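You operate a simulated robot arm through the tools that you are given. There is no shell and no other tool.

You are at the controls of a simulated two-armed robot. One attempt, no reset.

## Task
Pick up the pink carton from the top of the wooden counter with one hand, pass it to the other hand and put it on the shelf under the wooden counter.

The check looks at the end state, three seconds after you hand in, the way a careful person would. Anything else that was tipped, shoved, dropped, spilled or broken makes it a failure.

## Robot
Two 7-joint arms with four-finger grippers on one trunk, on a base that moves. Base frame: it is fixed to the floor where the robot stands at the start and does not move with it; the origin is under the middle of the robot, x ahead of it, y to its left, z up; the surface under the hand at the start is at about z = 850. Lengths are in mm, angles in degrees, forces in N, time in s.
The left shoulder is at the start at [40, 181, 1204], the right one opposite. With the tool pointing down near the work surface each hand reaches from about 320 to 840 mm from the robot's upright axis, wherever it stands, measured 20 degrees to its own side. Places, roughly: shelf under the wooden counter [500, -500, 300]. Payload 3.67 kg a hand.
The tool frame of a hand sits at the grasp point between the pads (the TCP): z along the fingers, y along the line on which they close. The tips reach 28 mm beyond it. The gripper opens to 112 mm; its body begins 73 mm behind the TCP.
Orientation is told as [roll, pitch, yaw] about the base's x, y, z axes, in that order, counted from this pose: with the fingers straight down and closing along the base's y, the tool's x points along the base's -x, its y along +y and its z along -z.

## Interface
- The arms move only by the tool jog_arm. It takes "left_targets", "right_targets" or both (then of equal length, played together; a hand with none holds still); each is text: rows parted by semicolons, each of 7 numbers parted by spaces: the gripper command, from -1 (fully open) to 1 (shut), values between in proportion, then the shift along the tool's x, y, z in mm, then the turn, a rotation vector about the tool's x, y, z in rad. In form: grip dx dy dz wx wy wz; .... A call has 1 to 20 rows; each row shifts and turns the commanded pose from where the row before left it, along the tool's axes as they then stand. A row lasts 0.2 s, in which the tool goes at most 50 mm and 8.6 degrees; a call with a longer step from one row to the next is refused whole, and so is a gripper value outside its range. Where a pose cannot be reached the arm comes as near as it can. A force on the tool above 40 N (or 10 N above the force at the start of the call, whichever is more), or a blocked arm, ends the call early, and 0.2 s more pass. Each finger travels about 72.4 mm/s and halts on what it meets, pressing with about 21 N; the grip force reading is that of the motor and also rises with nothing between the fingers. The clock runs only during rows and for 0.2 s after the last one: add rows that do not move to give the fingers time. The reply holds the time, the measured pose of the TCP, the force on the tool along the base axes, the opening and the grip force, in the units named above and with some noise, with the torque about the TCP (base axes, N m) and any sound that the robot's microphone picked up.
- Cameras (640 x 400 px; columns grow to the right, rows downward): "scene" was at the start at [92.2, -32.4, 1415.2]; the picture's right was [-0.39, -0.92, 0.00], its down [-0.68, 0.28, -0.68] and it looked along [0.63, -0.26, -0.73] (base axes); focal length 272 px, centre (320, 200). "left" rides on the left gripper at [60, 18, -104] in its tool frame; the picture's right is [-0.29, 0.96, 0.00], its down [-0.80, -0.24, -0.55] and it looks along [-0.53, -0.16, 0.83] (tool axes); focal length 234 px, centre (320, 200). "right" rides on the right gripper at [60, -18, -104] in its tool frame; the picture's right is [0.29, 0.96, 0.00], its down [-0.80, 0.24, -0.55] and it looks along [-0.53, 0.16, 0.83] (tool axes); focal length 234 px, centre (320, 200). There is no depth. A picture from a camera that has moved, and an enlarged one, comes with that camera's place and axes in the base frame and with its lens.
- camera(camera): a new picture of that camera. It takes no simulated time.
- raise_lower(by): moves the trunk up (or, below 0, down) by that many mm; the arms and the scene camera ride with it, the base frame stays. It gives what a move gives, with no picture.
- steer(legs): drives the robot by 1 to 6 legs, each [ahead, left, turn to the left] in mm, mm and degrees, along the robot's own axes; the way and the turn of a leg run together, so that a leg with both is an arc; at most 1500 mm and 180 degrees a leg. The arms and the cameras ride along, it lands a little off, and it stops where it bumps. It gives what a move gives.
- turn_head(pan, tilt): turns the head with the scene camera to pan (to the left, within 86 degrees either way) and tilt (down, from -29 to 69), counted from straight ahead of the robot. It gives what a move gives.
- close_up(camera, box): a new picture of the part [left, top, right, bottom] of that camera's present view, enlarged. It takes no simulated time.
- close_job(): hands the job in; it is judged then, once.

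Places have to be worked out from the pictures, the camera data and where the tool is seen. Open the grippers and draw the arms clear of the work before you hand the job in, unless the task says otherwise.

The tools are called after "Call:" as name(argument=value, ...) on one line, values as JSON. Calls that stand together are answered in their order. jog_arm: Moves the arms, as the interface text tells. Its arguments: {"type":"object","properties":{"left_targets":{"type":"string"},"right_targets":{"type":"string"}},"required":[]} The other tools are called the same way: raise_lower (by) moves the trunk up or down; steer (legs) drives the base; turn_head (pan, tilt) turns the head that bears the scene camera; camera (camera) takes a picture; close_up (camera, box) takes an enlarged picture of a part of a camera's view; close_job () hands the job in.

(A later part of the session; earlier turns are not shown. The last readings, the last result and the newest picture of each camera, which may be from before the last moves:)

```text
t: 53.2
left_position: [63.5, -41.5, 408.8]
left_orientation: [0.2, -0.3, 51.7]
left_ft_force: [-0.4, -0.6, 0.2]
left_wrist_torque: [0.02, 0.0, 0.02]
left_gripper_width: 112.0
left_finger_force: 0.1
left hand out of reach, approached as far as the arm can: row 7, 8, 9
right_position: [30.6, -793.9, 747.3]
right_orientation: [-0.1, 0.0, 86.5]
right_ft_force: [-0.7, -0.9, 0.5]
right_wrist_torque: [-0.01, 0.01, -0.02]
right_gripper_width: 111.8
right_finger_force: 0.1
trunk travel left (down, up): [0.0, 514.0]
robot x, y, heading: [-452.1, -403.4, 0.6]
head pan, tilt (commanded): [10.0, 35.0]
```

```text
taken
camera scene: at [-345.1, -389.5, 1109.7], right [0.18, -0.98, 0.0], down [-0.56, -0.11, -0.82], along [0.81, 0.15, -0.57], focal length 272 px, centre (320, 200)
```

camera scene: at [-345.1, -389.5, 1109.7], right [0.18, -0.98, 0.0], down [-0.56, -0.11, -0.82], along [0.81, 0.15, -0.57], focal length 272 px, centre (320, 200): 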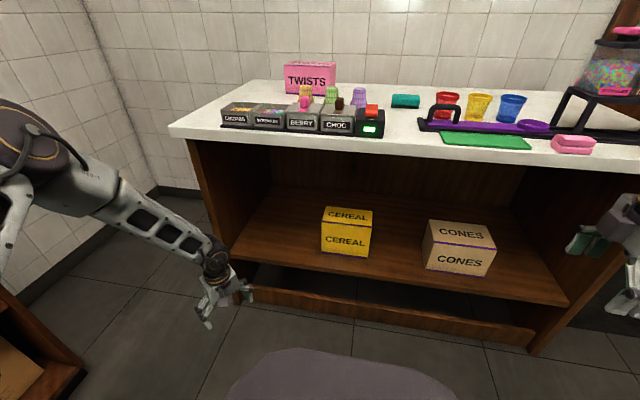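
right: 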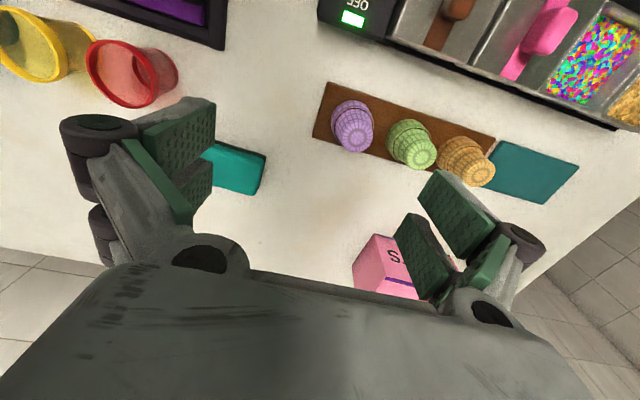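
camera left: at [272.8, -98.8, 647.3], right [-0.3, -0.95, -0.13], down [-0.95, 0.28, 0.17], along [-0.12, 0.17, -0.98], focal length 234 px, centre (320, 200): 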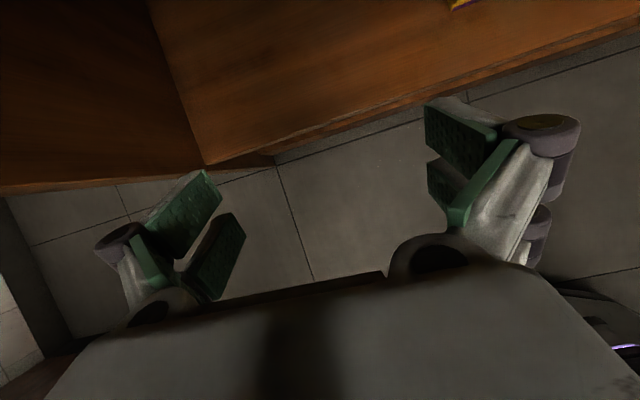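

The stall is independent of yaw; from the geometry of all stalled poses the shoulder's forward-pitch seems at a limit. I test whether the hand can go lower more to the robot's left side (larger azimuth).

Call:
jog_arm(left_targets="-1 0 0 -30 0 0 0; -1 -10.1 34.7 0 0 0 0; -1 -10.1 34.7 0 0 0 0; -1 -10.1 34.7 0 0 0 0; -1 -10.1 34.7 0 0 0 0; -1 -10.1 34.7 0 0 0 0; -1 -10.1 34.7 0 0 0 0; -1 -10.1 34.7 0 0 0 0; -1 0 0 25 0 0 0; -1 0 0 25 0 0 0; -1 0 0 25 0 0 0; -1 0 0 25 0 0 0; -1 0 0 0 0 0 0")

Call:
camera(camera="scene")

```text
t: 56.0
left_position: [-83.3, 165.6, 338.2]
left_orientation: [0.2, -0.3, 51.6]
left_ft_force: [0.1, 0.0, -0.4]
left_wrist_torque: [-0.03, 0.0, -0.04]
left_gripper_width: 111.7
left_finger_force: 0.0
right_position: [31.4, -794.5, 748.5]
right_orientation: [0.0, -0.1, 86.5]
right_ft_force: [-0.1, 0.4, -0.3]
right_wrist_torque: [0.03, 0.0, -0.01]
right_gripper_width: 112.0
right_finger_force: 0.0
trunk travel left (down, up): [0.0, 514.0]
robot x, y, heading: [-454.8, -406.0, 0.9]
head pan, tilt (commanded): [10.0, 35.0]
```

```text
taken
camera scene: at [-345.2, -389.3, 1109.7], right [0.18, -0.98, 0.0], down [-0.56, -0.11, -0.82], along [0.81, 0.15, -0.57], focal length 272 px, centre (320, 200)
```

scene: 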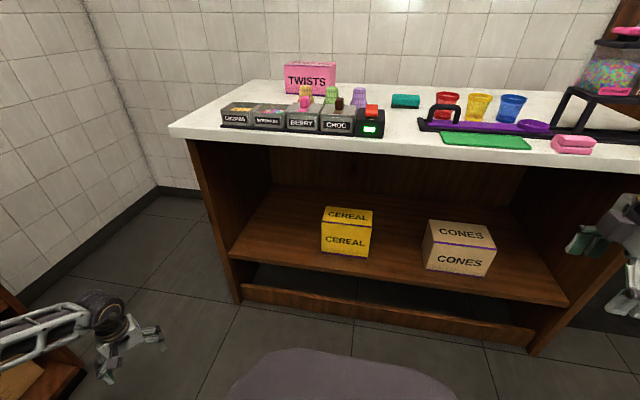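

On its own side (azimuth ≈ 50°) the left hand easily goes down to z = 338, so for the shelf I'll turn the robot ~55° right and place with the left arm out to its left. Now I raise the trunk, bring the left hand back to a safe spot at yaw 0, and turn the right hand to about -94° yaw for picking.

Call:
raise_lower(by=325)

Call:
jog_arm(left_targets="-1 12.35 -17.9 -37.7 0 0 0; -1 12.35 -17.9 -37.7 0 0 0; -1 12.35 -17.9 -37.7 0 0 0; -1 12.35 -17.9 -37.7 0 0 0; -1 12.35 -17.9 -37.7 0 0 0; -1 12.35 -17.9 -37.7 0 0 0; -1 12.35 -17.9 -37.7 0 0 0; -1 12.35 -17.9 -37.7 0 0 0; -1 12.35 -17.9 -37.7 0 0 0; -1 12.35 -17.9 -37.7 0 0 0; -1 12.35 -17.9 -37.7 0 0 0; -1 12.35 -17.9 -37.7 0 0 0; -1 12.35 -17.9 -37.7 0 0 0; -1 0 0 0 0 0 0.15; -1 0 0 0 0 0 0.15; -1 0 0 0 0 0 0.15; -1 0 0 0 0 0 0.15; -1 0 0 0 0 0 0.15; -1 0 0 0 0 0 0.15; -1 0 0 0 0 0 0", right_targets="-1 0 0 0 0 0 0.15; -1 0 0 0 0 0 0.15; -1 0 0 0 0 0 0.15; -1 0 0 0 0 0 0.15; -1 0 0 0 0 0 0.15; -1 0 0 0 0 0 0.15; -1 0 0 0 0 0 0.15; -1 0 0 0 0 0 0.15; -1 0 0 0 0 0 0.15; -1 0 0 0 0 0 0.15; -1 0 0 0 0 0 0.15; -1 0 0 0 0 0 0.15; -1 0 0 0 0 0 0.15; -1 0 0 0 0 0 0.15; -1 0 0 0 0 0 0.15; -1 0 0 0 0 0 0.15; -1 0 0 0 0 0 0.15; -1 0 0 0 0 0 0.15; -1 0 0 0 0 0 0.15; -1 0 0 0 0 0 0.15")

Call:
camera(camera="scene")

```text
t: 59.2
left_position: [-83.2, 166.4, 662.4]
left_orientation: [0.2, -0.3, 51.7]
left_ft_force: [0.4, -0.3, -1.0]
left_wrist_torque: [0.04, 0.01, -0.01]
left_gripper_width: 112.1
left_finger_force: 0.0
right_position: [31.0, -794.4, 1071.8]
right_orientation: [-0.1, -0.1, 86.5]
right_ft_force: [0.0, 0.6, -0.4]
right_wrist_torque: [-0.01, -0.02, 0.01]
right_gripper_width: 111.9
right_finger_force: 0.0
trunk travel left (down, up): [-325.0, 189.0]
robot x, y, heading: [-450.0, -406.0, 0.6]
head pan, tilt (commanded): [10.0, 35.0]
```

```text
t: 63.4
left_position: [0.2, -107.6, 1150.1]
left_orientation: [0.2, 0.1, 0.1]
left_ft_force: [0.3, -0.1, 0.0]
left_wrist_torque: [0.03, 0.0, -0.02]
left_gripper_width: 111.9
left_finger_force: 0.2
right_position: [30.3, -794.1, 1071.6]
right_orientation: [0.0, 0.0, -85.4]
right_ft_force: [0.7, 0.7, 0.1]
right_wrist_torque: [0.02, 0.01, 0.0]
right_gripper_width: 112.1
right_finger_force: 0.0
trunk travel left (down, up): [-325.0, 189.0]
robot x, y, heading: [-453.3, -406.4, 0.9]
head pan, tilt (commanded): [10.0, 35.0]
```

```text
taken
camera scene: at [-345.3, -389.4, 1433.1], right [0.18, -0.98, 0.0], down [-0.56, -0.11, -0.82], along [0.81, 0.15, -0.57], focal length 272 px, centre (320, 200)
```

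scene: 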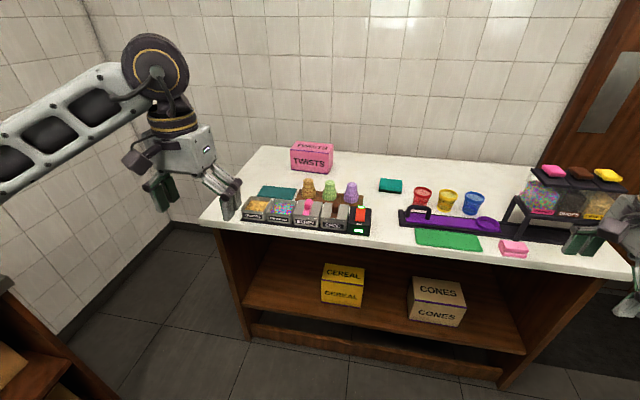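

Both poses reached. I rehearse the left hand's receiving pose: pitch forward 50° and move to the centre line in front of the robot.

Call:
jog_arm(left_targets="-1 0 0 0 0 -0.145 0; -1 0 0 0 0 -0.145 0; -1 0 0 0 0 -0.145 0; -1 0 0 0 0 -0.145 0; -1 0 0 0 0 -0.145 0; -1 0 0 0 0 -0.145 0; -1 -9 -40 10.7 0 0 0; -1 -9 -40 10.7 0 0 0; -1 -9 -40 10.7 0 0 0; -1 -9 -40 10.7 0 0 0; -1 -9 -40 10.7 0 0 0; -1 -9 -40 10.7 0 0 0; -1 -9 -40 10.7 0 0 0; -1 0 0 0 0 0 0")

Call:
camera(camera="scene")

```text
t: 66.4
left_position: [130.7, -378.6, 1161.3]
left_orientation: [0.4, -49.9, 0.0]
left_ft_force: [-0.2, -0.8, 1.0]
left_wrist_torque: [-0.03, 0.04, -0.02]
left_gripper_width: 111.8
left_finger_force: 0.1
left hand out of reach, approached as far as the arm can: row 5, 6
right_position: [30.2, -793.3, 1072.0]
right_orientation: [-0.1, -0.3, -85.3]
right_ft_force: [0.3, -0.4, 0.3]
right_wrist_torque: [0.0, 0.01, -0.01]
right_gripper_width: 112.0
right_finger_force: 0.1
trunk travel left (down, up): [-325.0, 189.0]
robot x, y, heading: [-451.0, -402.4, 0.5]
head pan, tilt (commanded): [10.0, 35.0]
```

```text
taken
camera scene: at [-345.5, -388.2, 1433.1], right [0.18, -0.98, 0.0], down [-0.56, -0.11, -0.82], along [0.81, 0.15, -0.57], focal length 272 px, centre (320, 200)
```

scene: 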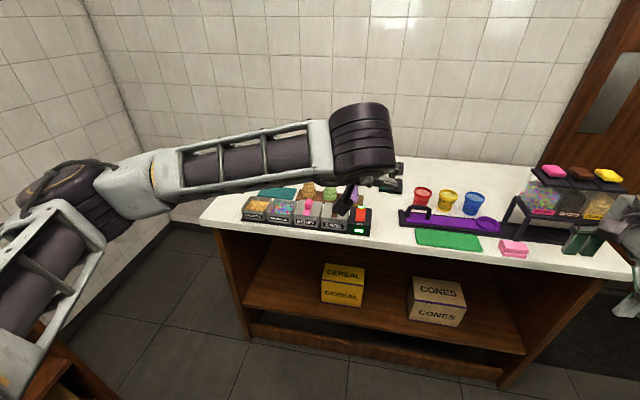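

The receiving pose works at the centre line. Next I rehearse the shelf-placing pose in the robot's own frame (azimuth ~55° left, hand pointing the same way, pitched 50°, low).

Call:
jog_arm(left_targets="-1 0 37.5 0 0 0 0; -1 0 37.5 0 0 0 0; -1 0 37.5 0 0 0 0; -1 0 37.5 0 0 0 0; -1 0 37.5 0 0 0 0; -1 0 37.5 0 0 0 0; -1 0 37.5 0 0 0 0; -1 0 37.5 0 0 0 0; -1 0 0 0 -0.105 0 -0.0882; -1 0 0 0 -0.105 0 -0.0882; -1 0 0 0 -0.105 0 -0.0882; -1 0 0 0 -0.105 0 -0.0882; -1 0 0 0 -0.105 0 -0.0882; -1 0 0 0 -0.105 0 -0.0882; -1 0 0 0 -0.105 0 -0.0882; -1 0 0 0 0 0 0")

Call:
jog_arm(left_targets="-1 0 40 0 0 0 0; -1 0 40 0 0 0 0; -1 0 40 0 0 0 0; -1 0 40 0 0 0 0; -1 0 40 0 0 0 0; -1 34.5 0 28.9 0 0 0; -1 34.5 0 28.9 0 0 0; -1 34.5 0 28.9 0 0 0; -1 34.5 0 28.9 0 0 0; -1 34.5 0 28.9 0 0 0; -1 34.5 0 28.9 0 0 0; -1 34.5 0 28.9 0 0 0; -1 34.5 0 28.9 0 0 0; -1 34.5 0 28.9 0 0 0; -1 0 0 0 0 0 0")

Call:
camera(camera="scene")

```text
t: 69.8
left_position: [129.9, -81.5, 1165.3]
left_orientation: [0.4, -50.2, 55.0]
left_ft_force: [0.0, -0.5, -0.1]
left_wrist_torque: [-0.03, -0.02, -0.01]
left_gripper_width: 111.8
left_finger_force: 0.1
right_position: [28.7, -792.8, 1071.7]
right_orientation: [0.1, -0.1, -85.3]
right_ft_force: [-0.2, -0.5, 0.1]
right_wrist_torque: [-0.01, -0.06, 0.0]
right_gripper_width: 112.2
right_finger_force: 0.0
trunk travel left (down, up): [-325.0, 189.0]
robot x, y, heading: [-450.0, -406.1, 0.5]
head pan, tilt (commanded): [10.0, 35.0]
```

```text
t: 73.2
left_position: [12.1, 23.6, 790.6]
left_orientation: [-7.9, -51.0, 61.5]
left_ft_force: [-0.4, 0.1, 0.0]
left_wrist_torque: [0.0, 0.0, -0.01]
left_gripper_width: 112.1
left_finger_force: 0.1
left hand out of reach, approached as far as the arm can: row 6, 7
right_position: [30.0, -793.3, 1072.3]
right_orientation: [0.0, 0.0, -85.3]
right_ft_force: [0.4, 0.2, 0.6]
right_wrist_torque: [0.0, -0.01, 0.02]
right_gripper_width: 112.0
right_finger_force: 0.1
trunk travel left (down, up): [-325.0, 189.0]
robot x, y, heading: [-450.2, -405.2, 0.7]
head pan, tilt (commanded): [10.0, 35.0]
stopped in row 15 (left hand): the arm was blocked; the commanded pose is now the measured one
```

```text
taken
camera scene: at [-345.2, -389.0, 1433.1], right [0.18, -0.98, 0.0], down [-0.56, -0.11, -0.82], along [0.81, 0.15, -0.57], focal length 272 px, centre (320, 200)
```

scene: 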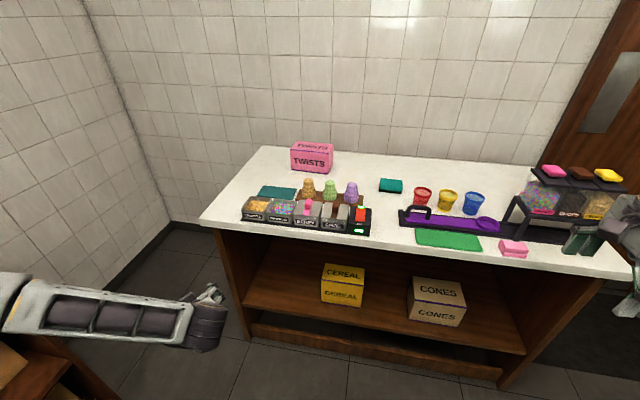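

The arm was blocked in the last row; I turn the head left to see what the left arm may be touching.

Call:
turn_head(pan=60, tilt=45)

Call:
camera(camera="scene")

```text
t: 74.4
left_position: [12.2, 22.6, 790.6]
left_orientation: [-7.7, -50.9, 61.4]
left_ft_force: [-0.1, 0.3, -0.2]
left_wrist_torque: [-0.02, 0.02, 0.01]
left_gripper_width: 111.8
left_finger_force: 0.0
right_position: [31.7, -795.5, 1072.2]
right_orientation: [0.0, 0.1, -85.3]
right_ft_force: [0.7, 0.7, 0.3]
right_wrist_torque: [0.02, 0.0, 0.01]
right_gripper_width: 111.7
right_finger_force: 0.1
trunk travel left (down, up): [-325.0, 189.0]
robot x, y, heading: [-451.1, -403.5, 0.6]
head pan, tilt (commanded): [60.0, 45.0]
```

```text
taken
camera scene: at [-391.5, -334.8, 1418.3], right [0.87, -0.49, 0.0], down [-0.35, -0.62, -0.71], along [0.35, 0.62, -0.71], focal length 272 px, centre (320, 200)
```

scene: 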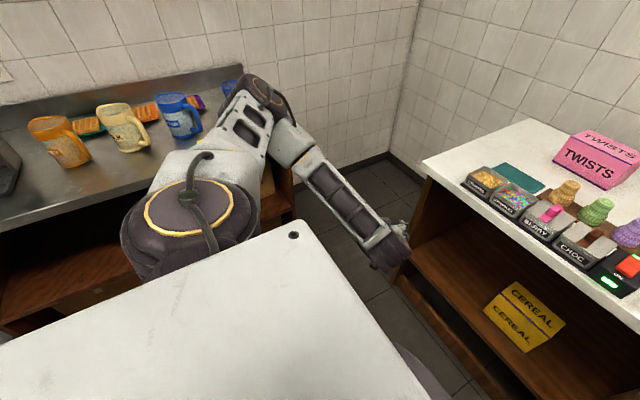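

The elbow is at about z 1235, well clear of the steel counter. I check the left wrist view and then retry with small steps to see whether there's a real obstruction.

Call:
camera(camera="left")

Call:
jog_arm(left_targets="-1 0 0 0 0 0 0; -1 -15.3 0 -12.9 0 0 0; -1 -15.3 0 -12.9 0 0 0; -1 0 0 0 0 0 0")

```text
taken
camera left: at [-71.4, -65.3, 807.2], right [-0.7, 0.7, 0.14], down [0.17, -0.03, 0.99], along [0.7, 0.71, -0.1], focal length 234 px, centre (320, 200)
```

left: 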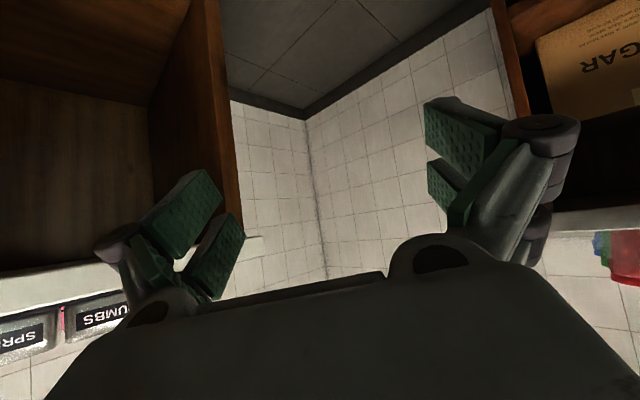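

```text
t: 75.4
left_position: [8.5, 23.7, 831.6]
left_orientation: [-7.7, -50.9, 61.4]
left_ft_force: [0.2, -0.3, -0.2]
left_wrist_torque: [0.02, 0.0, 0.02]
left_gripper_width: 112.3
left_finger_force: 0.1
right_position: [31.8, -794.3, 1071.5]
right_orientation: [0.0, 0.0, -85.3]
right_ft_force: [0.0, 0.1, 0.1]
right_wrist_torque: [0.02, 0.02, -0.02]
right_gripper_width: 112.0
right_finger_force: 0.0
trunk travel left (down, up): [-325.0, 189.0]
robot x, y, heading: [-448.4, -408.0, 0.5]
head pan, tilt (commanded): [60.0, 45.0]
```

Moving up is free and the tool feels no force. I retry the descent in small steps, a bit farther out, watching for blocking.

Call:
jog_arm(left_targets="-1 -12.9 0 15.3 0 0 0; -1 -12.9 0 15.3 0 0 0; -1 -12.9 0 15.3 0 0 0; -1 -12.9 0 15.3 0 0 0; -1 15.3 0 12.9 0 0 0; -1 15.3 0 12.9 0 0 0; -1 15.3 0 12.9 0 0 0; -1 15.3 0 12.9 0 0 0; -1 0 0 0 0 0 0")

Call:
camera(camera="scene")

```text
t: 77.4
left_position: [61.0, 88.0, 754.7]
left_orientation: [-7.8, -50.9, 61.4]
left_ft_force: [0.3, -1.1, 0.1]
left_wrist_torque: [0.01, 0.0, 0.01]
left_gripper_width: 111.8
left_finger_force: 0.1
right_position: [28.7, -793.2, 1072.7]
right_orientation: [0.0, 0.0, -85.3]
right_ft_force: [0.5, 0.6, 0.7]
right_wrist_torque: [0.01, -0.01, -0.01]
right_gripper_width: 112.0
right_finger_force: 0.0
trunk travel left (down, up): [-325.0, 189.0]
robot x, y, heading: [-449.0, -403.4, 0.6]
head pan, tilt (commanded): [60.0, 45.0]
```

```text
taken
camera scene: at [-392.3, -334.6, 1418.3], right [0.87, -0.49, 0.0], down [-0.35, -0.62, -0.71], along [0.35, 0.62, -0.71], focal length 272 px, centre (320, 200)
```

scene: 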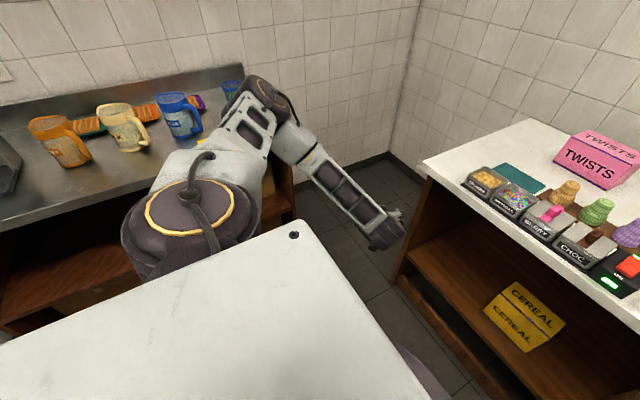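

That descended without blocking (equivalent to z ≈ 430 with trunk down). I remove the small roll error and go 40 mm lower to confirm the placing height is reachable.

Call:
jog_arm(left_targets="-1 0 0 0 -0.136 0 0; -1 0 0 0 0 0 0; -1 15.3 0 12.9 0 0 0; -1 15.3 0 12.9 0 0 0; -1 15.3 0 12.9 0 0 0; -1 0 0 0 0 0 0")

```text
t: 78.8
left_position: [61.2, 86.2, 693.0]
left_orientation: [0.0, -50.9, 61.5]
left_ft_force: [0.2, 0.8, -0.4]
left_wrist_torque: [0.01, 0.03, 0.0]
left_gripper_width: 111.8
left_finger_force: 0.1
right_position: [30.7, -794.3, 1071.6]
right_orientation: [0.0, 0.0, -85.3]
right_ft_force: [-0.1, 0.2, -0.1]
right_wrist_torque: [-0.01, -0.01, 0.01]
right_gripper_width: 111.9
right_finger_force: 0.0
trunk travel left (down, up): [-325.0, 189.0]
robot x, y, heading: [-449.1, -402.4, 0.6]
head pan, tilt (commanded): [60.0, 45.0]
```

The placing height is reachable. I now rehearse the arm pose I plan for the robot turned 55° right with the shoulder straight behind the target: hand at about 560 mm from the shoulder, azimuth 55°, yaw 55°.

Call:
jog_arm(left_targets="-1 -7.9 26.4 3.4 0 0 0; -1 -7.9 26.4 3.4 0 0 0; -1 -7.9 26.4 3.4 0 0 0; -1 -7.9 26.4 3.4 0 0 0; -1 -7.9 26.4 3.4 0 0 0; -1 -7.9 26.4 3.4 0 0 0; -1 -7.9 26.4 3.4 0 0 0; -1 -7.9 26.4 3.4 0 0 0; -1 0 0 0 0.088 0 0.071; -1 0 0 0 0 0 0")

Call:
camera(camera="scene")

```text
t: 81.0
left_position: [18.4, 217.5, 730.6]
left_orientation: [1.6, -49.5, 55.0]
left_ft_force: [0.2, -0.7, 0.8]
left_wrist_torque: [0.03, -0.01, 0.0]
left_gripper_width: 111.8
left_finger_force: 0.0
left hand out of reach, approached as far as the arm can: row 5, 6, 7, 8, 9
right_position: [30.0, -793.3, 1073.1]
right_orientation: [0.0, 0.1, -85.3]
right_ft_force: [0.4, -0.4, -0.2]
right_wrist_torque: [0.02, 0.01, 0.02]
right_gripper_width: 112.0
right_finger_force: 0.0
trunk travel left (down, up): [-325.0, 189.0]
robot x, y, heading: [-451.4, -407.0, 0.6]
head pan, tilt (commanded): [60.0, 45.0]
```

```text
taken
camera scene: at [-392.4, -334.4, 1418.3], right [0.87, -0.49, 0.0], down [-0.35, -0.62, -0.71], along [0.35, 0.62, -0.71], focal length 272 px, centre (320, 200)
```

scene: 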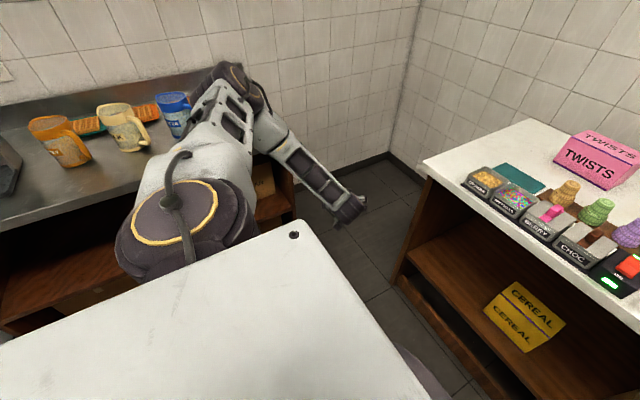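

That place is past another limit; the earlier spot (azimuth ~33°) was free. I go back there and turn the hand to point along the same azimuth (yaw ≈ 35°), which would suit a robot heading of -35°.

Call:
jog_arm(left_targets="-1 13.3 -27.6 -15.8 0 0 0; -1 13.3 -27.6 -15.8 0 0 0; -1 13.3 -27.6 -15.8 0 0 0; -1 13.3 -27.6 -15.8 0 0 0; -1 0 0 0 0.089 0 0.0748; -1 0 0 0 0.089 0 0.0748; -1 0 0 0 0.089 0 0.0748; -1 0 0 0 0 0 0")

Call:
camera(camera="scene")

```text
t: 82.8
left_position: [110.1, 60.9, 748.3]
left_orientation: [1.9, -49.3, 34.6]
left_ft_force: [-0.6, 0.6, 0.6]
left_wrist_torque: [-0.02, 0.01, 0.02]
left_gripper_width: 112.1
left_finger_force: 0.2
left hand out of reach, approached as far as the arm can: row 6, 7
right_position: [31.1, -792.8, 1071.8]
right_orientation: [0.0, -0.1, -85.4]
right_ft_force: [-0.1, 0.2, 0.3]
right_wrist_torque: [0.02, 0.02, 0.01]
right_gripper_width: 112.1
right_finger_force: 0.0
trunk travel left (down, up): [-325.0, 189.0]
robot x, y, heading: [-447.4, -404.1, 0.8]
head pan, tilt (commanded): [60.0, 45.0]
```

```text
taken
camera scene: at [-392.0, -334.5, 1418.3], right [0.87, -0.49, 0.0], down [-0.35, -0.62, -0.71], along [0.35, 0.62, -0.71], focal length 272 px, centre (320, 200)
```

scene: 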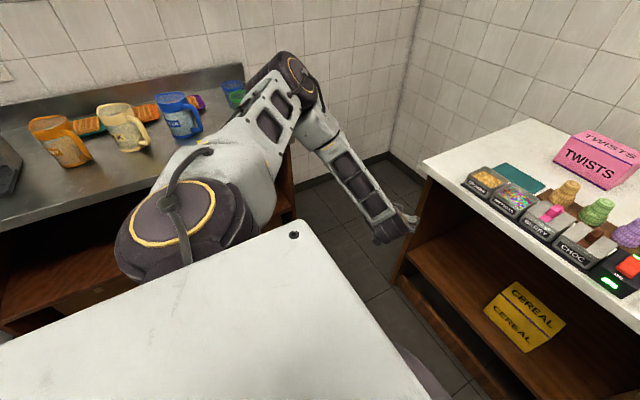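

The limit tightens when the hand is flat and low. I try a steeper hand (pitch -40) with yaw 45° at azimuth ~36°, a compromise between shelf clearance and reach.

Call:
jog_arm(left_targets="-1 0 0 0 0.033 0.08 0; -1 0 0 0 0 0.08 0; -1 0 0 0 -0.058 0 -0.069; -1 0 0 0 -0.058 0 -0.069; -1 3 19.6 -4 0 0 0; -1 3 19.6 -4 0 0 0; -1 3 19.6 -4 0 0 0; -1 3 19.6 -4 0 0 0; -1 0 0 0 0 0 0")

Call:
camera(camera="scene")

```text
t: 84.8
left_position: [42.5, 102.5, 749.3]
left_orientation: [-1.6, -41.5, 45.0]
left_ft_force: [0.0, 0.0, 0.6]
left_wrist_torque: [-0.02, -0.01, 0.01]
left_gripper_width: 112.2
left_finger_force: 0.0
right_position: [31.4, -794.2, 1072.5]
right_orientation: [0.0, 0.0, -85.3]
right_ft_force: [0.7, -0.3, 0.4]
right_wrist_torque: [0.02, 0.0, 0.02]
right_gripper_width: 111.8
right_finger_force: 0.1
trunk travel left (down, up): [-325.0, 189.0]
robot x, y, heading: [-449.2, -406.6, 0.7]
head pan, tilt (commanded): [60.0, 45.0]
```

```text
taken
camera scene: at [-391.0, -335.1, 1418.3], right [0.87, -0.49, 0.0], down [-0.35, -0.62, -0.71], along [0.35, 0.62, -0.71], focal length 272 px, centre (320, 200)
```

scene: 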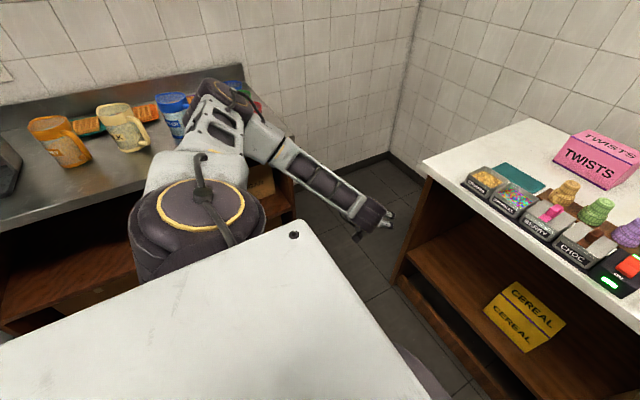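

That is reached cleanly with elbow out to the side. I go 50 mm lower to confirm margin for the placing height.

Call:
jog_arm(left_targets="-1 0 0 0 -0.028 0.026 0; -1 16.6 0 18.7 0 0 0; -1 16.6 0 18.7 0 0 0; -1 0 0 0 0 0 0")

Call:
camera(camera="scene")

```text
t: 85.8
left_position: [40.2, 102.9, 699.6]
left_orientation: [0.0, -39.9, 44.8]
left_ft_force: [0.2, -0.2, -0.1]
left_wrist_torque: [0.03, 0.02, -0.03]
left_gripper_width: 111.8
left_finger_force: 0.0
right_position: [30.7, -794.6, 1072.0]
right_orientation: [0.0, 0.0, -85.3]
right_ft_force: [-0.4, -0.4, -0.3]
right_wrist_torque: [0.01, 0.02, 0.01]
right_gripper_width: 112.0
right_finger_force: 0.1
trunk travel left (down, up): [-325.0, 189.0]
robot x, y, heading: [-448.6, -401.4, 0.7]
head pan, tilt (commanded): [60.0, 45.0]
```

```text
taken
camera scene: at [-391.9, -335.0, 1418.3], right [0.87, -0.49, 0.0], down [-0.35, -0.62, -0.71], along [0.35, 0.62, -0.71], focal length 272 px, centre (320, 200)
```

scene: 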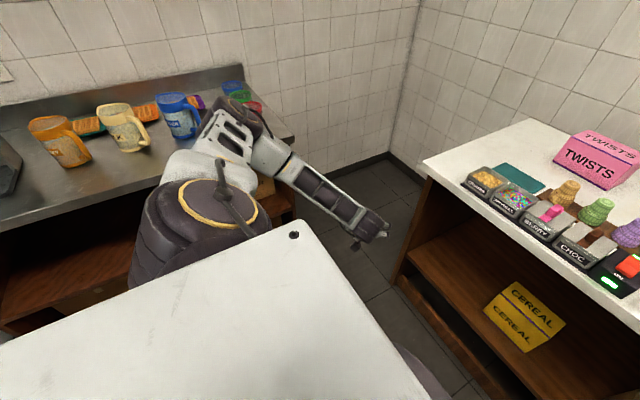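

The placing arm pose (relative to the robot ≈ [495, 500], yaw 44°, pitch -40°, down to z ≈ 375 with the trunk low) is confirmed. I now retrace a clean path back up toward the receiving pose so I can repeat it later with the carton.

Call:
jog_arm(left_targets="-1 -28.9 0 -34.5 0 0 0; -1 -28.9 0 -34.5 0 0 0; -1 -28.9 0 -34.5 0 0 0; -1 -28.9 0 -34.5 0 0 0; -1 -28.9 0 -34.5 0 0 0; -1 -28.9 0 -34.5 0 0 0; -1 -28.9 0 -34.5 0 0 0; -1 -28.9 0 -34.5 0 0 0; -1 -28.9 0 -34.5 0 0 0; -1 -28.9 0 -34.5 0 0 0; -1 0 0 0 0 0 0")

Call:
camera(camera="scene")

Call:
jog_arm(left_targets="-1 0 0 0 0.0842 0 0.1003; -1 0 0 0 0.0842 0 0.1003; -1 0 0 0 0.0842 0 0.1003; -1 0 0 0 0.0842 0 0.1003; -1 0 0 0 0.0842 0 0.1003; -1 0 0 0 0.0842 0 0.1003; -1 0 0 0 0 0 0")

Call:
camera(camera="scene")

```text
t: 88.2
left_position: [41.7, 105.0, 1151.6]
left_orientation: [0.0, -39.9, 44.8]
left_ft_force: [0.2, 0.1, 0.6]
left_wrist_torque: [0.02, -0.01, 0.02]
left_gripper_width: 112.0
left_finger_force: 0.2
right_position: [30.2, -794.3, 1073.0]
right_orientation: [0.1, -0.1, -85.3]
right_ft_force: [0.2, -0.3, 0.1]
right_wrist_torque: [0.01, -0.02, -0.01]
right_gripper_width: 112.1
right_finger_force: 0.0
trunk travel left (down, up): [-325.0, 189.0]
robot x, y, heading: [-450.8, -403.8, 0.4]
head pan, tilt (commanded): [60.0, 45.0]
```

```text
taken
camera scene: at [-391.8, -334.5, 1418.3], right [0.87, -0.49, 0.0], down [-0.35, -0.62, -0.71], along [0.35, 0.62, -0.71], focal length 272 px, centre (320, 200)
```

scene: 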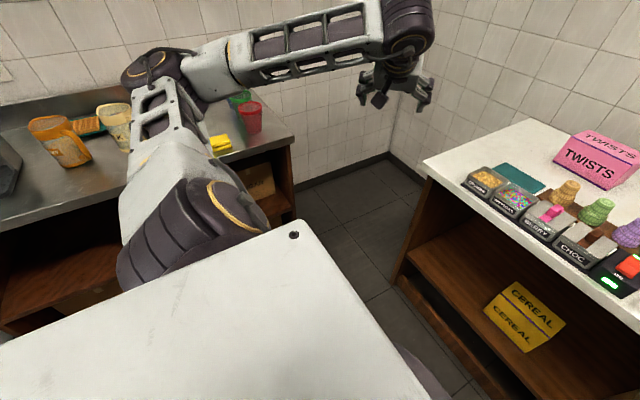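

```text
t: 89.8
left_position: [39.8, 102.7, 1150.8]
left_orientation: [0.0, -40.1, -0.1]
left_ft_force: [0.6, 0.3, 0.9]
left_wrist_torque: [-0.01, 0.01, -0.01]
left_gripper_width: 112.1
left_finger_force: 0.1
right_position: [30.6, -794.9, 1072.1]
right_orientation: [0.0, -0.1, -85.3]
right_ft_force: [0.8, 0.2, -0.2]
right_wrist_torque: [0.0, 0.01, 0.02]
right_gripper_width: 111.9
right_finger_force: 0.1
trunk travel left (down, up): [-325.0, 189.0]
robot x, y, heading: [-446.8, -405.6, 0.9]
head pan, tilt (commanded): [60.0, 45.0]
```

```text
taken
camera scene: at [-391.8, -335.0, 1418.3], right [0.87, -0.49, 0.0], down [-0.35, -0.62, -0.71], along [0.35, 0.62, -0.71], focal length 272 px, centre (320, 200)
```

scene: 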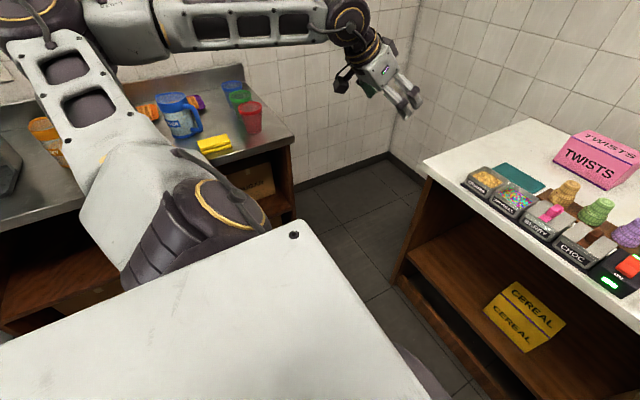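

Clean path. I tuck the left hand slightly inward and drive back to the picking position near the start.

Call:
jog_arm(left_targets="-1 0 -40 0 0 0 0; -1 0 -40 0 0 0 0; -1 0 -40 0 0 0 0; -1 0 -40 0 0 0 0; -1 0 -40 0 0 0 0; -1 0 0 0 0 0 0", right_targets="-1 0 0 0 0 0 0.075; -1 0 0 0 0 0 0.075; -1 0 0 -20 0 0 0; -1 0 0 -20 0 0 0; -1 0 0 0 0 0 0; -1 0 0 0 0 0 0")

Call:
steer(legs=[[0, 250, 0], [450, 155, -0.8]])

Call:
turn_head(pan=-15, tilt=42)

Call:
camera(camera="scene")

Call:
camera(camera="right")

```text
t: 91.2
left_position: [43.3, -99.5, 1150.5]
left_orientation: [-0.1, -39.8, 0.0]
left_ft_force: [0.5, 0.2, 0.3]
left_wrist_torque: [0.0, 0.01, -0.02]
left_gripper_width: 111.7
left_finger_force: 0.0
right_position: [34.0, -794.8, 1111.1]
right_orientation: [-0.1, -0.1, -93.8]
right_ft_force: [0.2, 0.3, -0.5]
right_wrist_torque: [-0.04, 0.04, 0.0]
right_gripper_width: 112.1
right_finger_force: 0.0
trunk travel left (down, up): [-325.0, 189.0]
robot x, y, heading: [-449.0, -408.0, 0.6]
head pan, tilt (commanded): [60.0, 45.0]
```

```text
t: 95.5
left_position: [497.2, 298.6, 1151.8]
left_orientation: [0.0, -40.0, -1.2]
left_ft_force: [0.6, -0.3, 0.0]
left_wrist_torque: [0.01, 0.01, 0.0]
left_gripper_width: 111.9
left_finger_force: 0.1
right_position: [475.7, -396.1, 1112.5]
right_orientation: [0.0, 0.1, -94.8]
right_ft_force: [-0.2, -0.6, -0.2]
right_wrist_torque: [-0.01, -0.04, 0.0]
right_gripper_width: 112.0
right_finger_force: 0.0
trunk travel left (down, up): [-325.0, 189.0]
robot x, y, heading: [-3.0, 5.4, -0.3]
head pan, tilt (commanded): [60.0, 45.0]
```

```text
t: 97.0
left_position: [495.5, 299.2, 1152.6]
left_orientation: [0.0, -40.1, -1.1]
left_ft_force: [0.4, 0.1, -0.2]
left_wrist_torque: [-0.02, -0.01, -0.01]
left_gripper_width: 111.8
left_finger_force: 0.1
right_position: [474.4, -395.6, 1113.0]
right_orientation: [0.0, 0.0, -95.0]
right_ft_force: [-0.3, 0.6, 0.5]
right_wrist_torque: [-0.02, 0.02, -0.01]
right_gripper_width: 112.0
right_finger_force: 0.0
trunk travel left (down, up): [-325.0, 189.0]
robot x, y, heading: [-0.6, 1.5, -0.6]
head pan, tilt (commanded): [-15.0, 42.0]
```

```text
taken
camera scene: at [98.9, -21.1, 1422.6], right [-0.27, -0.96, 0.0], down [-0.65, 0.18, -0.74], along [0.72, -0.2, -0.67], focal length 272 px, centre (320, 200)
```

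scene: 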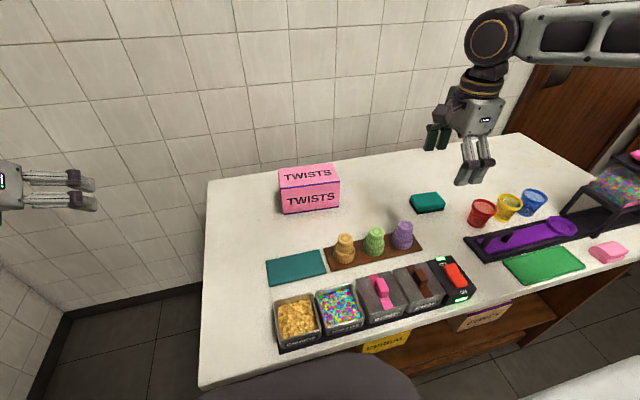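

```text
taken
camera right: at [463.5, -336.6, 1215.6], right [0.98, 0.21, 0.0], down [0.17, -0.81, 0.55], along [0.11, -0.54, -0.83], focal length 234 px, centre (320, 200)
```

right: 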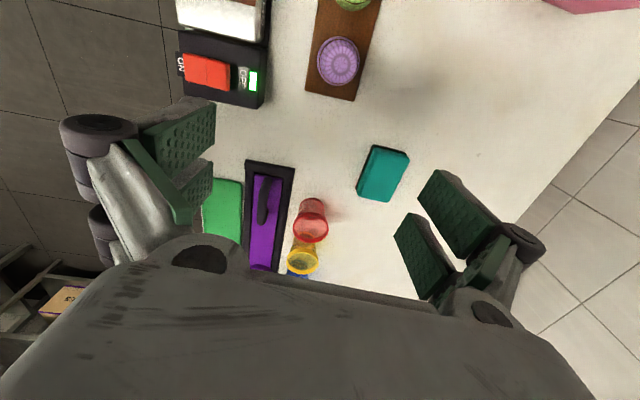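

The scene camera sees the carton unobstructed. I enlarge it for a precise second measurement of its position.

Call:
close_up(camera="scene", box=[260, 145, 360, 225])

```text
5.00 times, centred on (310, 185) of scene
camera zoom: at [98.9, -21.1, 1422.6], right [-0.27, -0.96, 0.0], down [-0.65, 0.18, -0.74], along [0.72, -0.2, -0.67], focal length 1359 px, centre (370, 275)
```

zoom: 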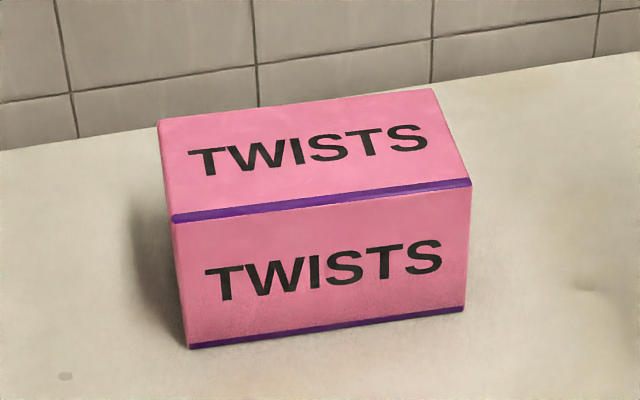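

Two measurements agree: carton centre ≈ [719.6, -157], yaw ≈ -4°, top z ≈ 948, 167×96×98 mm. I move the right hand high over the carton's right half (TCP target [716, -207]).

Call:
jog_arm(right_targets="-1 26.1 28 0 0 0 0; -1 26.1 28 0 0 0 0; -1 26.1 28 0 0 0 0; -1 26.1 28 0 0 0 0; -1 26.1 28 0 0 0 0; -1 26.1 28 0 0 0 0; -1 26.1 28 0 0 0 0; -1 26.1 28 0 0 0 0; -1 0 0 0 0 0 -0.0175; -1 0 0 0 0 0 0")

Call:
camera(camera="right")

Call:
camera(camera="scene")

```text
t: 99.2
left_position: [495.8, 298.8, 1152.0]
left_orientation: [0.0, -40.0, -1.1]
left_ft_force: [-0.5, -0.1, 0.5]
left_wrist_torque: [0.02, 0.0, -0.02]
left_gripper_width: 112.2
left_finger_force: 0.0
right_position: [679.4, -234.4, 1108.8]
right_orientation: [0.0, -0.1, -93.8]
right_ft_force: [0.0, 0.3, -0.7]
right_wrist_torque: [-0.03, 0.01, 0.01]
right_gripper_width: 112.3
right_finger_force: 0.1
right hand out of reach, approached as far as the arm can: row 7, 8
trunk travel left (down, up): [-325.0, 189.0]
robot x, y, heading: [-0.1, -2.8, -0.2]
head pan, tilt (commanded): [-15.0, 42.0]
```

```text
taken
camera right: at [666.7, -173.7, 1212.4], right [0.97, 0.22, 0.0], down [0.18, -0.81, 0.55], along [0.12, -0.54, -0.83], focal length 234 px, centre (320, 200)
```

right: 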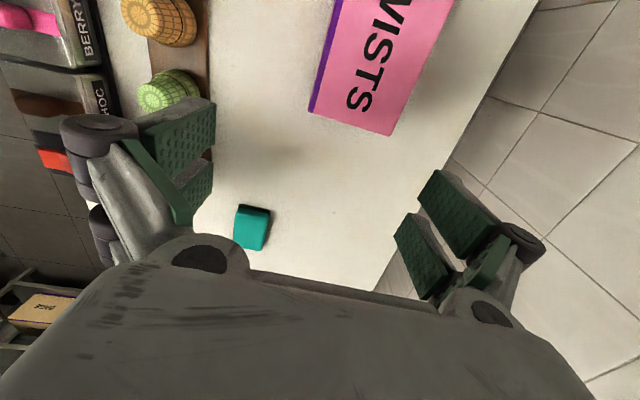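

```text
taken
camera scene: at [99.6, -21.0, 1422.6], right [-0.27, -0.96, 0.0], down [-0.65, 0.18, -0.74], along [0.72, -0.2, -0.67], focal length 272 px, centre (320, 200)
```

scene: 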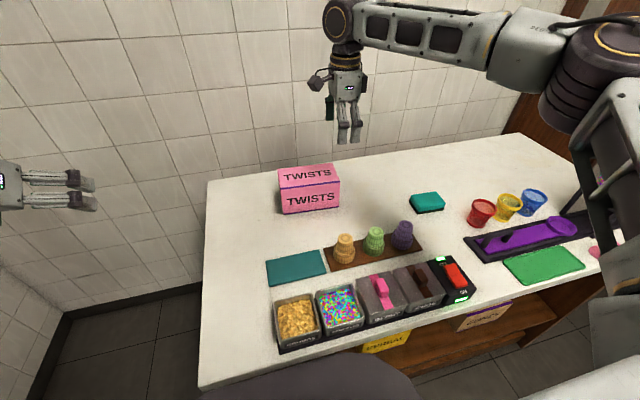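

The right hand stops short (out of reach) at [679, -234]. Turning the robot ~20° left in place brings the right shoulder closer and the carton to its own side; the hands sweep at z > 1080, well above everything.

Call:
steer(legs=[[0, 0, 20]])

Call:
turn_head(pan=-30, tilt=42)

Call:
camera(camera="scene")

```text
t: 100.7
left_position: [372.1, 444.2, 1152.4]
left_orientation: [0.0, -39.9, 18.0]
left_ft_force: [1.1, -0.2, 0.9]
left_wrist_torque: [-0.01, 0.02, -0.03]
left_gripper_width: 112.2
left_finger_force: 0.0
right_position: [718.7, 1.6, 1109.4]
right_orientation: [0.0, 0.0, -74.8]
right_ft_force: [-0.3, -0.6, -0.3]
right_wrist_torque: [0.01, -0.05, 0.0]
right_gripper_width: 111.7
right_finger_force: 0.0
trunk travel left (down, up): [-325.0, 189.0]
robot x, y, heading: [0.6, 1.8, 18.4]
head pan, tilt (commanded): [-15.0, 42.0]
```

```text
t: 101.5
left_position: [372.1, 443.7, 1151.6]
left_orientation: [0.1, -40.0, 18.1]
left_ft_force: [0.0, 0.4, -0.6]
left_wrist_torque: [0.02, -0.01, -0.03]
left_gripper_width: 112.0
left_finger_force: 0.1
right_position: [717.9, 0.5, 1108.2]
right_orientation: [-0.1, 0.0, -74.8]
right_ft_force: [0.3, 0.2, 0.7]
right_wrist_torque: [0.01, 0.01, -0.01]
right_gripper_width: 112.2
right_finger_force: 0.1
trunk travel left (down, up): [-325.0, 189.0]
robot x, y, heading: [-0.1, 3.6, 18.4]
head pan, tilt (commanded): [-30.0, 42.0]
```

```text
taken
camera scene: at [99.4, -8.5, 1422.6], right [-0.2, -0.98, 0.0], down [-0.66, 0.13, -0.74], along [0.73, -0.15, -0.67], focal length 272 px, centre (320, 200)
```

scene: 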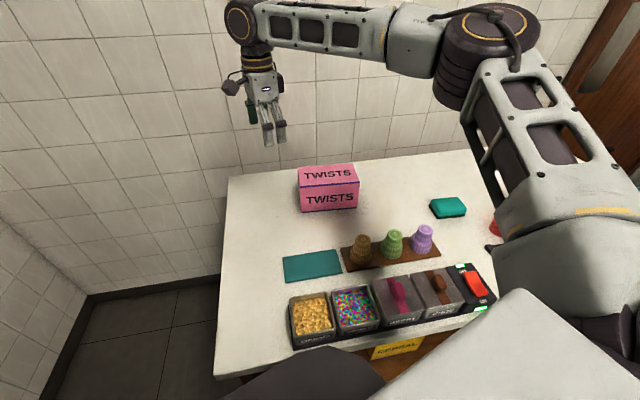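

Now I shift the right hand 207 mm toward -y to be over the carton's right half and turn it back to yaw -94°.

Call:
jog_arm(right_targets="-1 -33.3 -9.4 0 0 0 0; -1 -33.3 -9.4 0 0 0 0; -1 -33.3 -9.4 0 0 0 0; -1 -33.3 -9.4 0 0 0 0; -1 -33.3 -9.4 0 0 0 0; -1 -33.3 -9.4 0 0 0 0; -1 0 0 0 0 0 0.112; -1 0 0 0 0 0 0.112; -1 0 0 0 0 0 0.112; -1 0 0 0 0 0 0")

Call:
camera(camera="scene")

Call:
camera(camera="right")

```text
t: 103.7
left_position: [372.4, 444.4, 1152.0]
left_orientation: [0.1, -39.9, 18.0]
left_ft_force: [0.3, 0.1, 0.6]
left_wrist_torque: [0.0, 0.01, -0.02]
left_gripper_width: 112.1
left_finger_force: 0.1
right_position: [716.1, -206.6, 1109.1]
right_orientation: [0.0, 0.0, -94.3]
right_ft_force: [0.7, 1.0, -0.4]
right_wrist_torque: [-0.03, -0.01, -0.02]
right_gripper_width: 111.9
right_finger_force: 0.1
trunk travel left (down, up): [-325.0, 189.0]
robot x, y, heading: [-2.1, -0.5, 18.6]
head pan, tilt (commanded): [-30.0, 42.0]
```

```text
taken
camera scene: at [99.6, -8.4, 1422.6], right [-0.2, -0.98, 0.0], down [-0.66, 0.13, -0.74], along [0.73, -0.15, -0.67], focal length 272 px, centre (320, 200)
```

scene: 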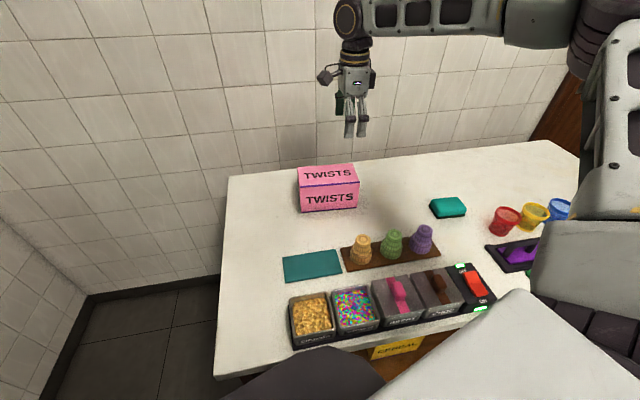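

```text
taken
camera right: at [704.4, -146.9, 1212.5], right [0.98, 0.22, 0.0], down [0.18, -0.81, 0.55], along [0.12, -0.54, -0.83], focal length 234 px, centre (320, 200)
```

right: 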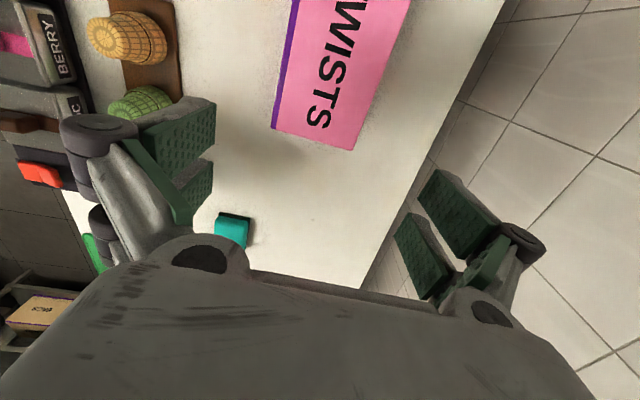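

Right hand is over the carton's right half. I enlarge the wrist view to verify the lateral alignment before descending.

Call:
close_up(camera="right", box=[240, 0, 440, 160])

```text
2.50 times, centred on (340, 80) of right
camera zoom: at [704.4, -146.9, 1212.5], right [0.98, 0.22, 0.0], down [0.18, -0.81, 0.55], along [0.12, -0.54, -0.83], focal length 585 px, centre (270, 500)
```

zoom: 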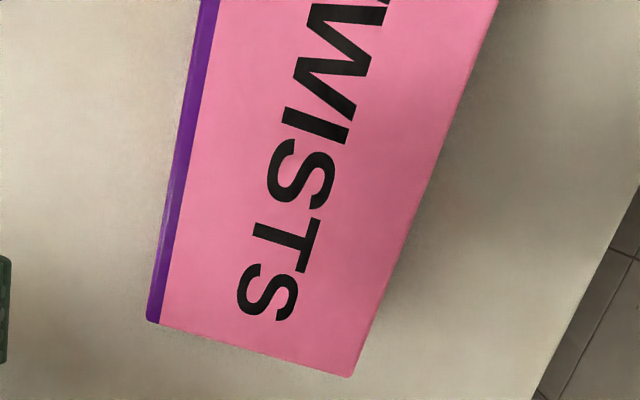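

Wrist view puts the end-face centre at x ≈ 716–718 at the grasp line: alignment within ~2 mm. I descend to just above the carton top and check again.

Call:
jog_arm(right_targets="-1 0 1.5 31 0 0 0; -1 0 0 31 0 0 0; -1 0 0 31 0 0 0; -1 0 0 29 0 0 0; -1 0 0 0 0 0 0")

Call:
camera(camera="right")

Call:
close_up(camera="scene", box=[280, 100, 420, 220])

```text
t: 104.8
left_position: [371.7, 443.9, 1153.0]
left_orientation: [0.0, -39.9, 18.0]
left_ft_force: [-0.6, 1.1, -0.3]
left_wrist_torque: [0.01, 0.01, 0.03]
left_gripper_width: 112.2
left_finger_force: 0.1
right_position: [715.9, -206.2, 988.4]
right_orientation: [0.2, 0.0, -94.1]
right_ft_force: [0.4, 0.2, 0.3]
right_wrist_torque: [0.0, -0.03, 0.0]
right_gripper_width: 112.1
right_finger_force: 0.1
trunk travel left (down, up): [-325.0, 189.0]
robot x, y, heading: [-1.6, 1.5, 18.9]
head pan, tilt (commanded): [-30.0, 42.0]
```

```text
taken
camera right: at [704.4, -146.3, 1092.2], right [0.98, 0.22, 0.0], down [0.18, -0.81, 0.55], along [0.12, -0.54, -0.83], focal length 234 px, centre (320, 200)
```

right: 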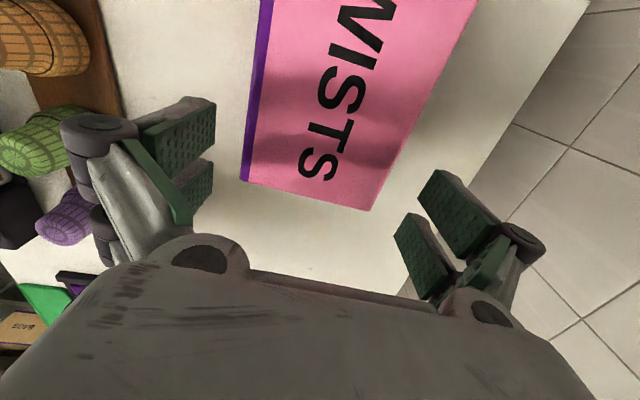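

```text
3.33 times, centred on (350, 160) of scene
camera zoom: at [98.9, -8.6, 1422.7], right [-0.2, -0.98, 0.0], down [-0.66, 0.13, -0.74], along [0.73, -0.15, -0.67], focal length 906 px, centre (220, 333)
```

zoom: 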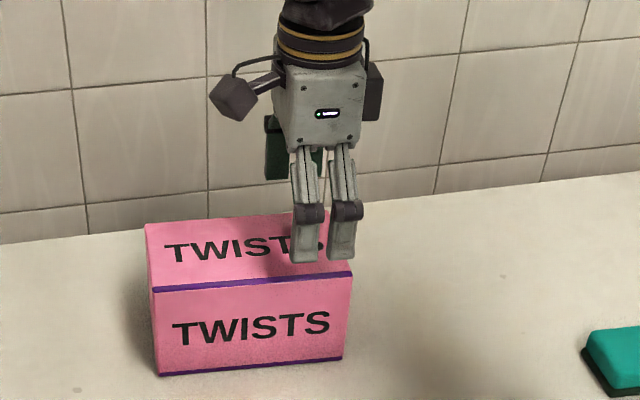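

Alignment holds (box midline ≈ 718, TCP ≈ 716). I nudge 1.5 mm and lower the open fingers 70 mm around the carton's sides.

Call:
jog_arm(right_targets="-1 0 1.5 20 0 0 0; -1 0 0 25 0 0 0; -1 0 0 25 0 0 0; -1 0 0 0 0 0 0")

Call:
camera(camera="right")

Call:
close_up(camera="scene", box=[280, 100, 420, 220])

```text
t: 105.8
left_position: [370.7, 444.9, 1151.8]
left_orientation: [-0.1, -40.0, 18.1]
left_ft_force: [-0.5, 0.3, 0.3]
left_wrist_torque: [0.03, -0.01, 0.01]
left_gripper_width: 112.0
left_finger_force: 0.1
right_position: [718.8, -206.6, 916.6]
right_orientation: [0.0, 0.0, -94.1]
right_ft_force: [-0.6, -1.0, -0.8]
right_wrist_torque: [0.01, 0.03, -0.02]
right_gripper_width: 112.1
right_finger_force: 0.0
trunk travel left (down, up): [-325.0, 189.0]
robot x, y, heading: [1.2, 5.9, 18.1]
head pan, tilt (commanded): [-30.0, 42.0]
```

```text
taken
camera right: at [706.5, -146.4, 1020.4], right [0.98, 0.22, 0.0], down [0.18, -0.81, 0.55], along [0.12, -0.54, -0.83], focal length 234 px, centre (320, 200)
```

right: 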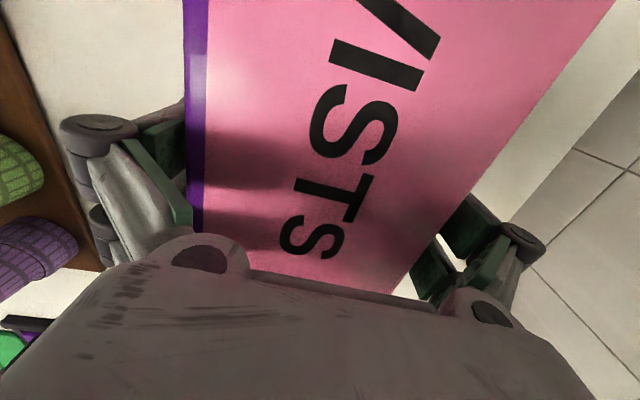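

```text
3.33 times, centred on (350, 160) of scene
camera zoom: at [99.1, -8.7, 1422.6], right [-0.2, -0.98, 0.0], down [-0.66, 0.13, -0.74], along [0.73, -0.15, -0.67], focal length 906 px, centre (220, 333)
```

zoom: 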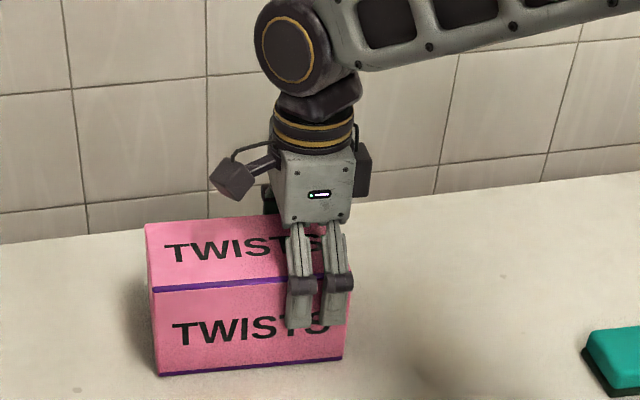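

The fingers straddle the carton with no contact force. I close the right gripper.

Call:
jog_arm(right_targets="0 0 0 0 0 0 0; 1 0 0 0 0 0 0; 1 0 0 0 0 0 0; 1 0 0 0 0 0 0; 1 0 0 0 0 0 0")

Call:
camera(camera="right")

```text
t: 107.0
left_position: [371.3, 445.3, 1153.0]
left_orientation: [0.0, -40.0, 18.0]
left_ft_force: [0.2, 0.8, 0.3]
left_wrist_torque: [-0.02, 0.0, -0.02]
left_gripper_width: 111.8
left_finger_force: 0.0
right_position: [719.3, -206.8, 917.6]
right_orientation: [0.1, 0.1, -94.1]
right_ft_force: [0.1, -0.6, 2.2]
right_wrist_torque: [0.08, 0.19, 0.19]
right_gripper_width: 99.9
right_finger_force: 21.1
trunk travel left (down, up): [-325.0, 189.0]
robot x, y, heading: [-0.7, 4.0, 18.8]
head pan, tilt (commanded): [-30.0, 42.0]
```

```text
taken
camera right: at [706.5, -146.4, 1020.8], right [0.98, 0.22, 0.0], down [0.18, -0.81, 0.55], along [0.12, -0.54, -0.83], focal length 234 px, centre (320, 200)
```

right: 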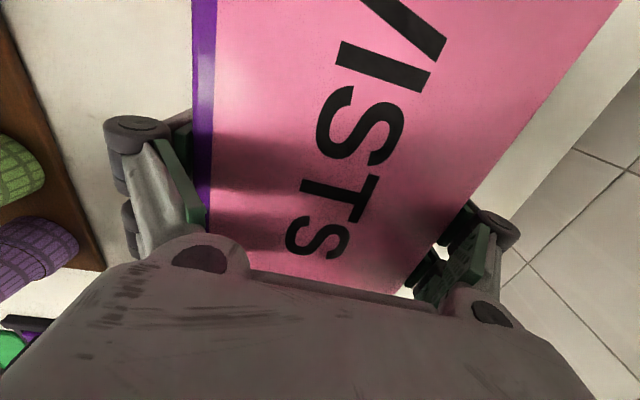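

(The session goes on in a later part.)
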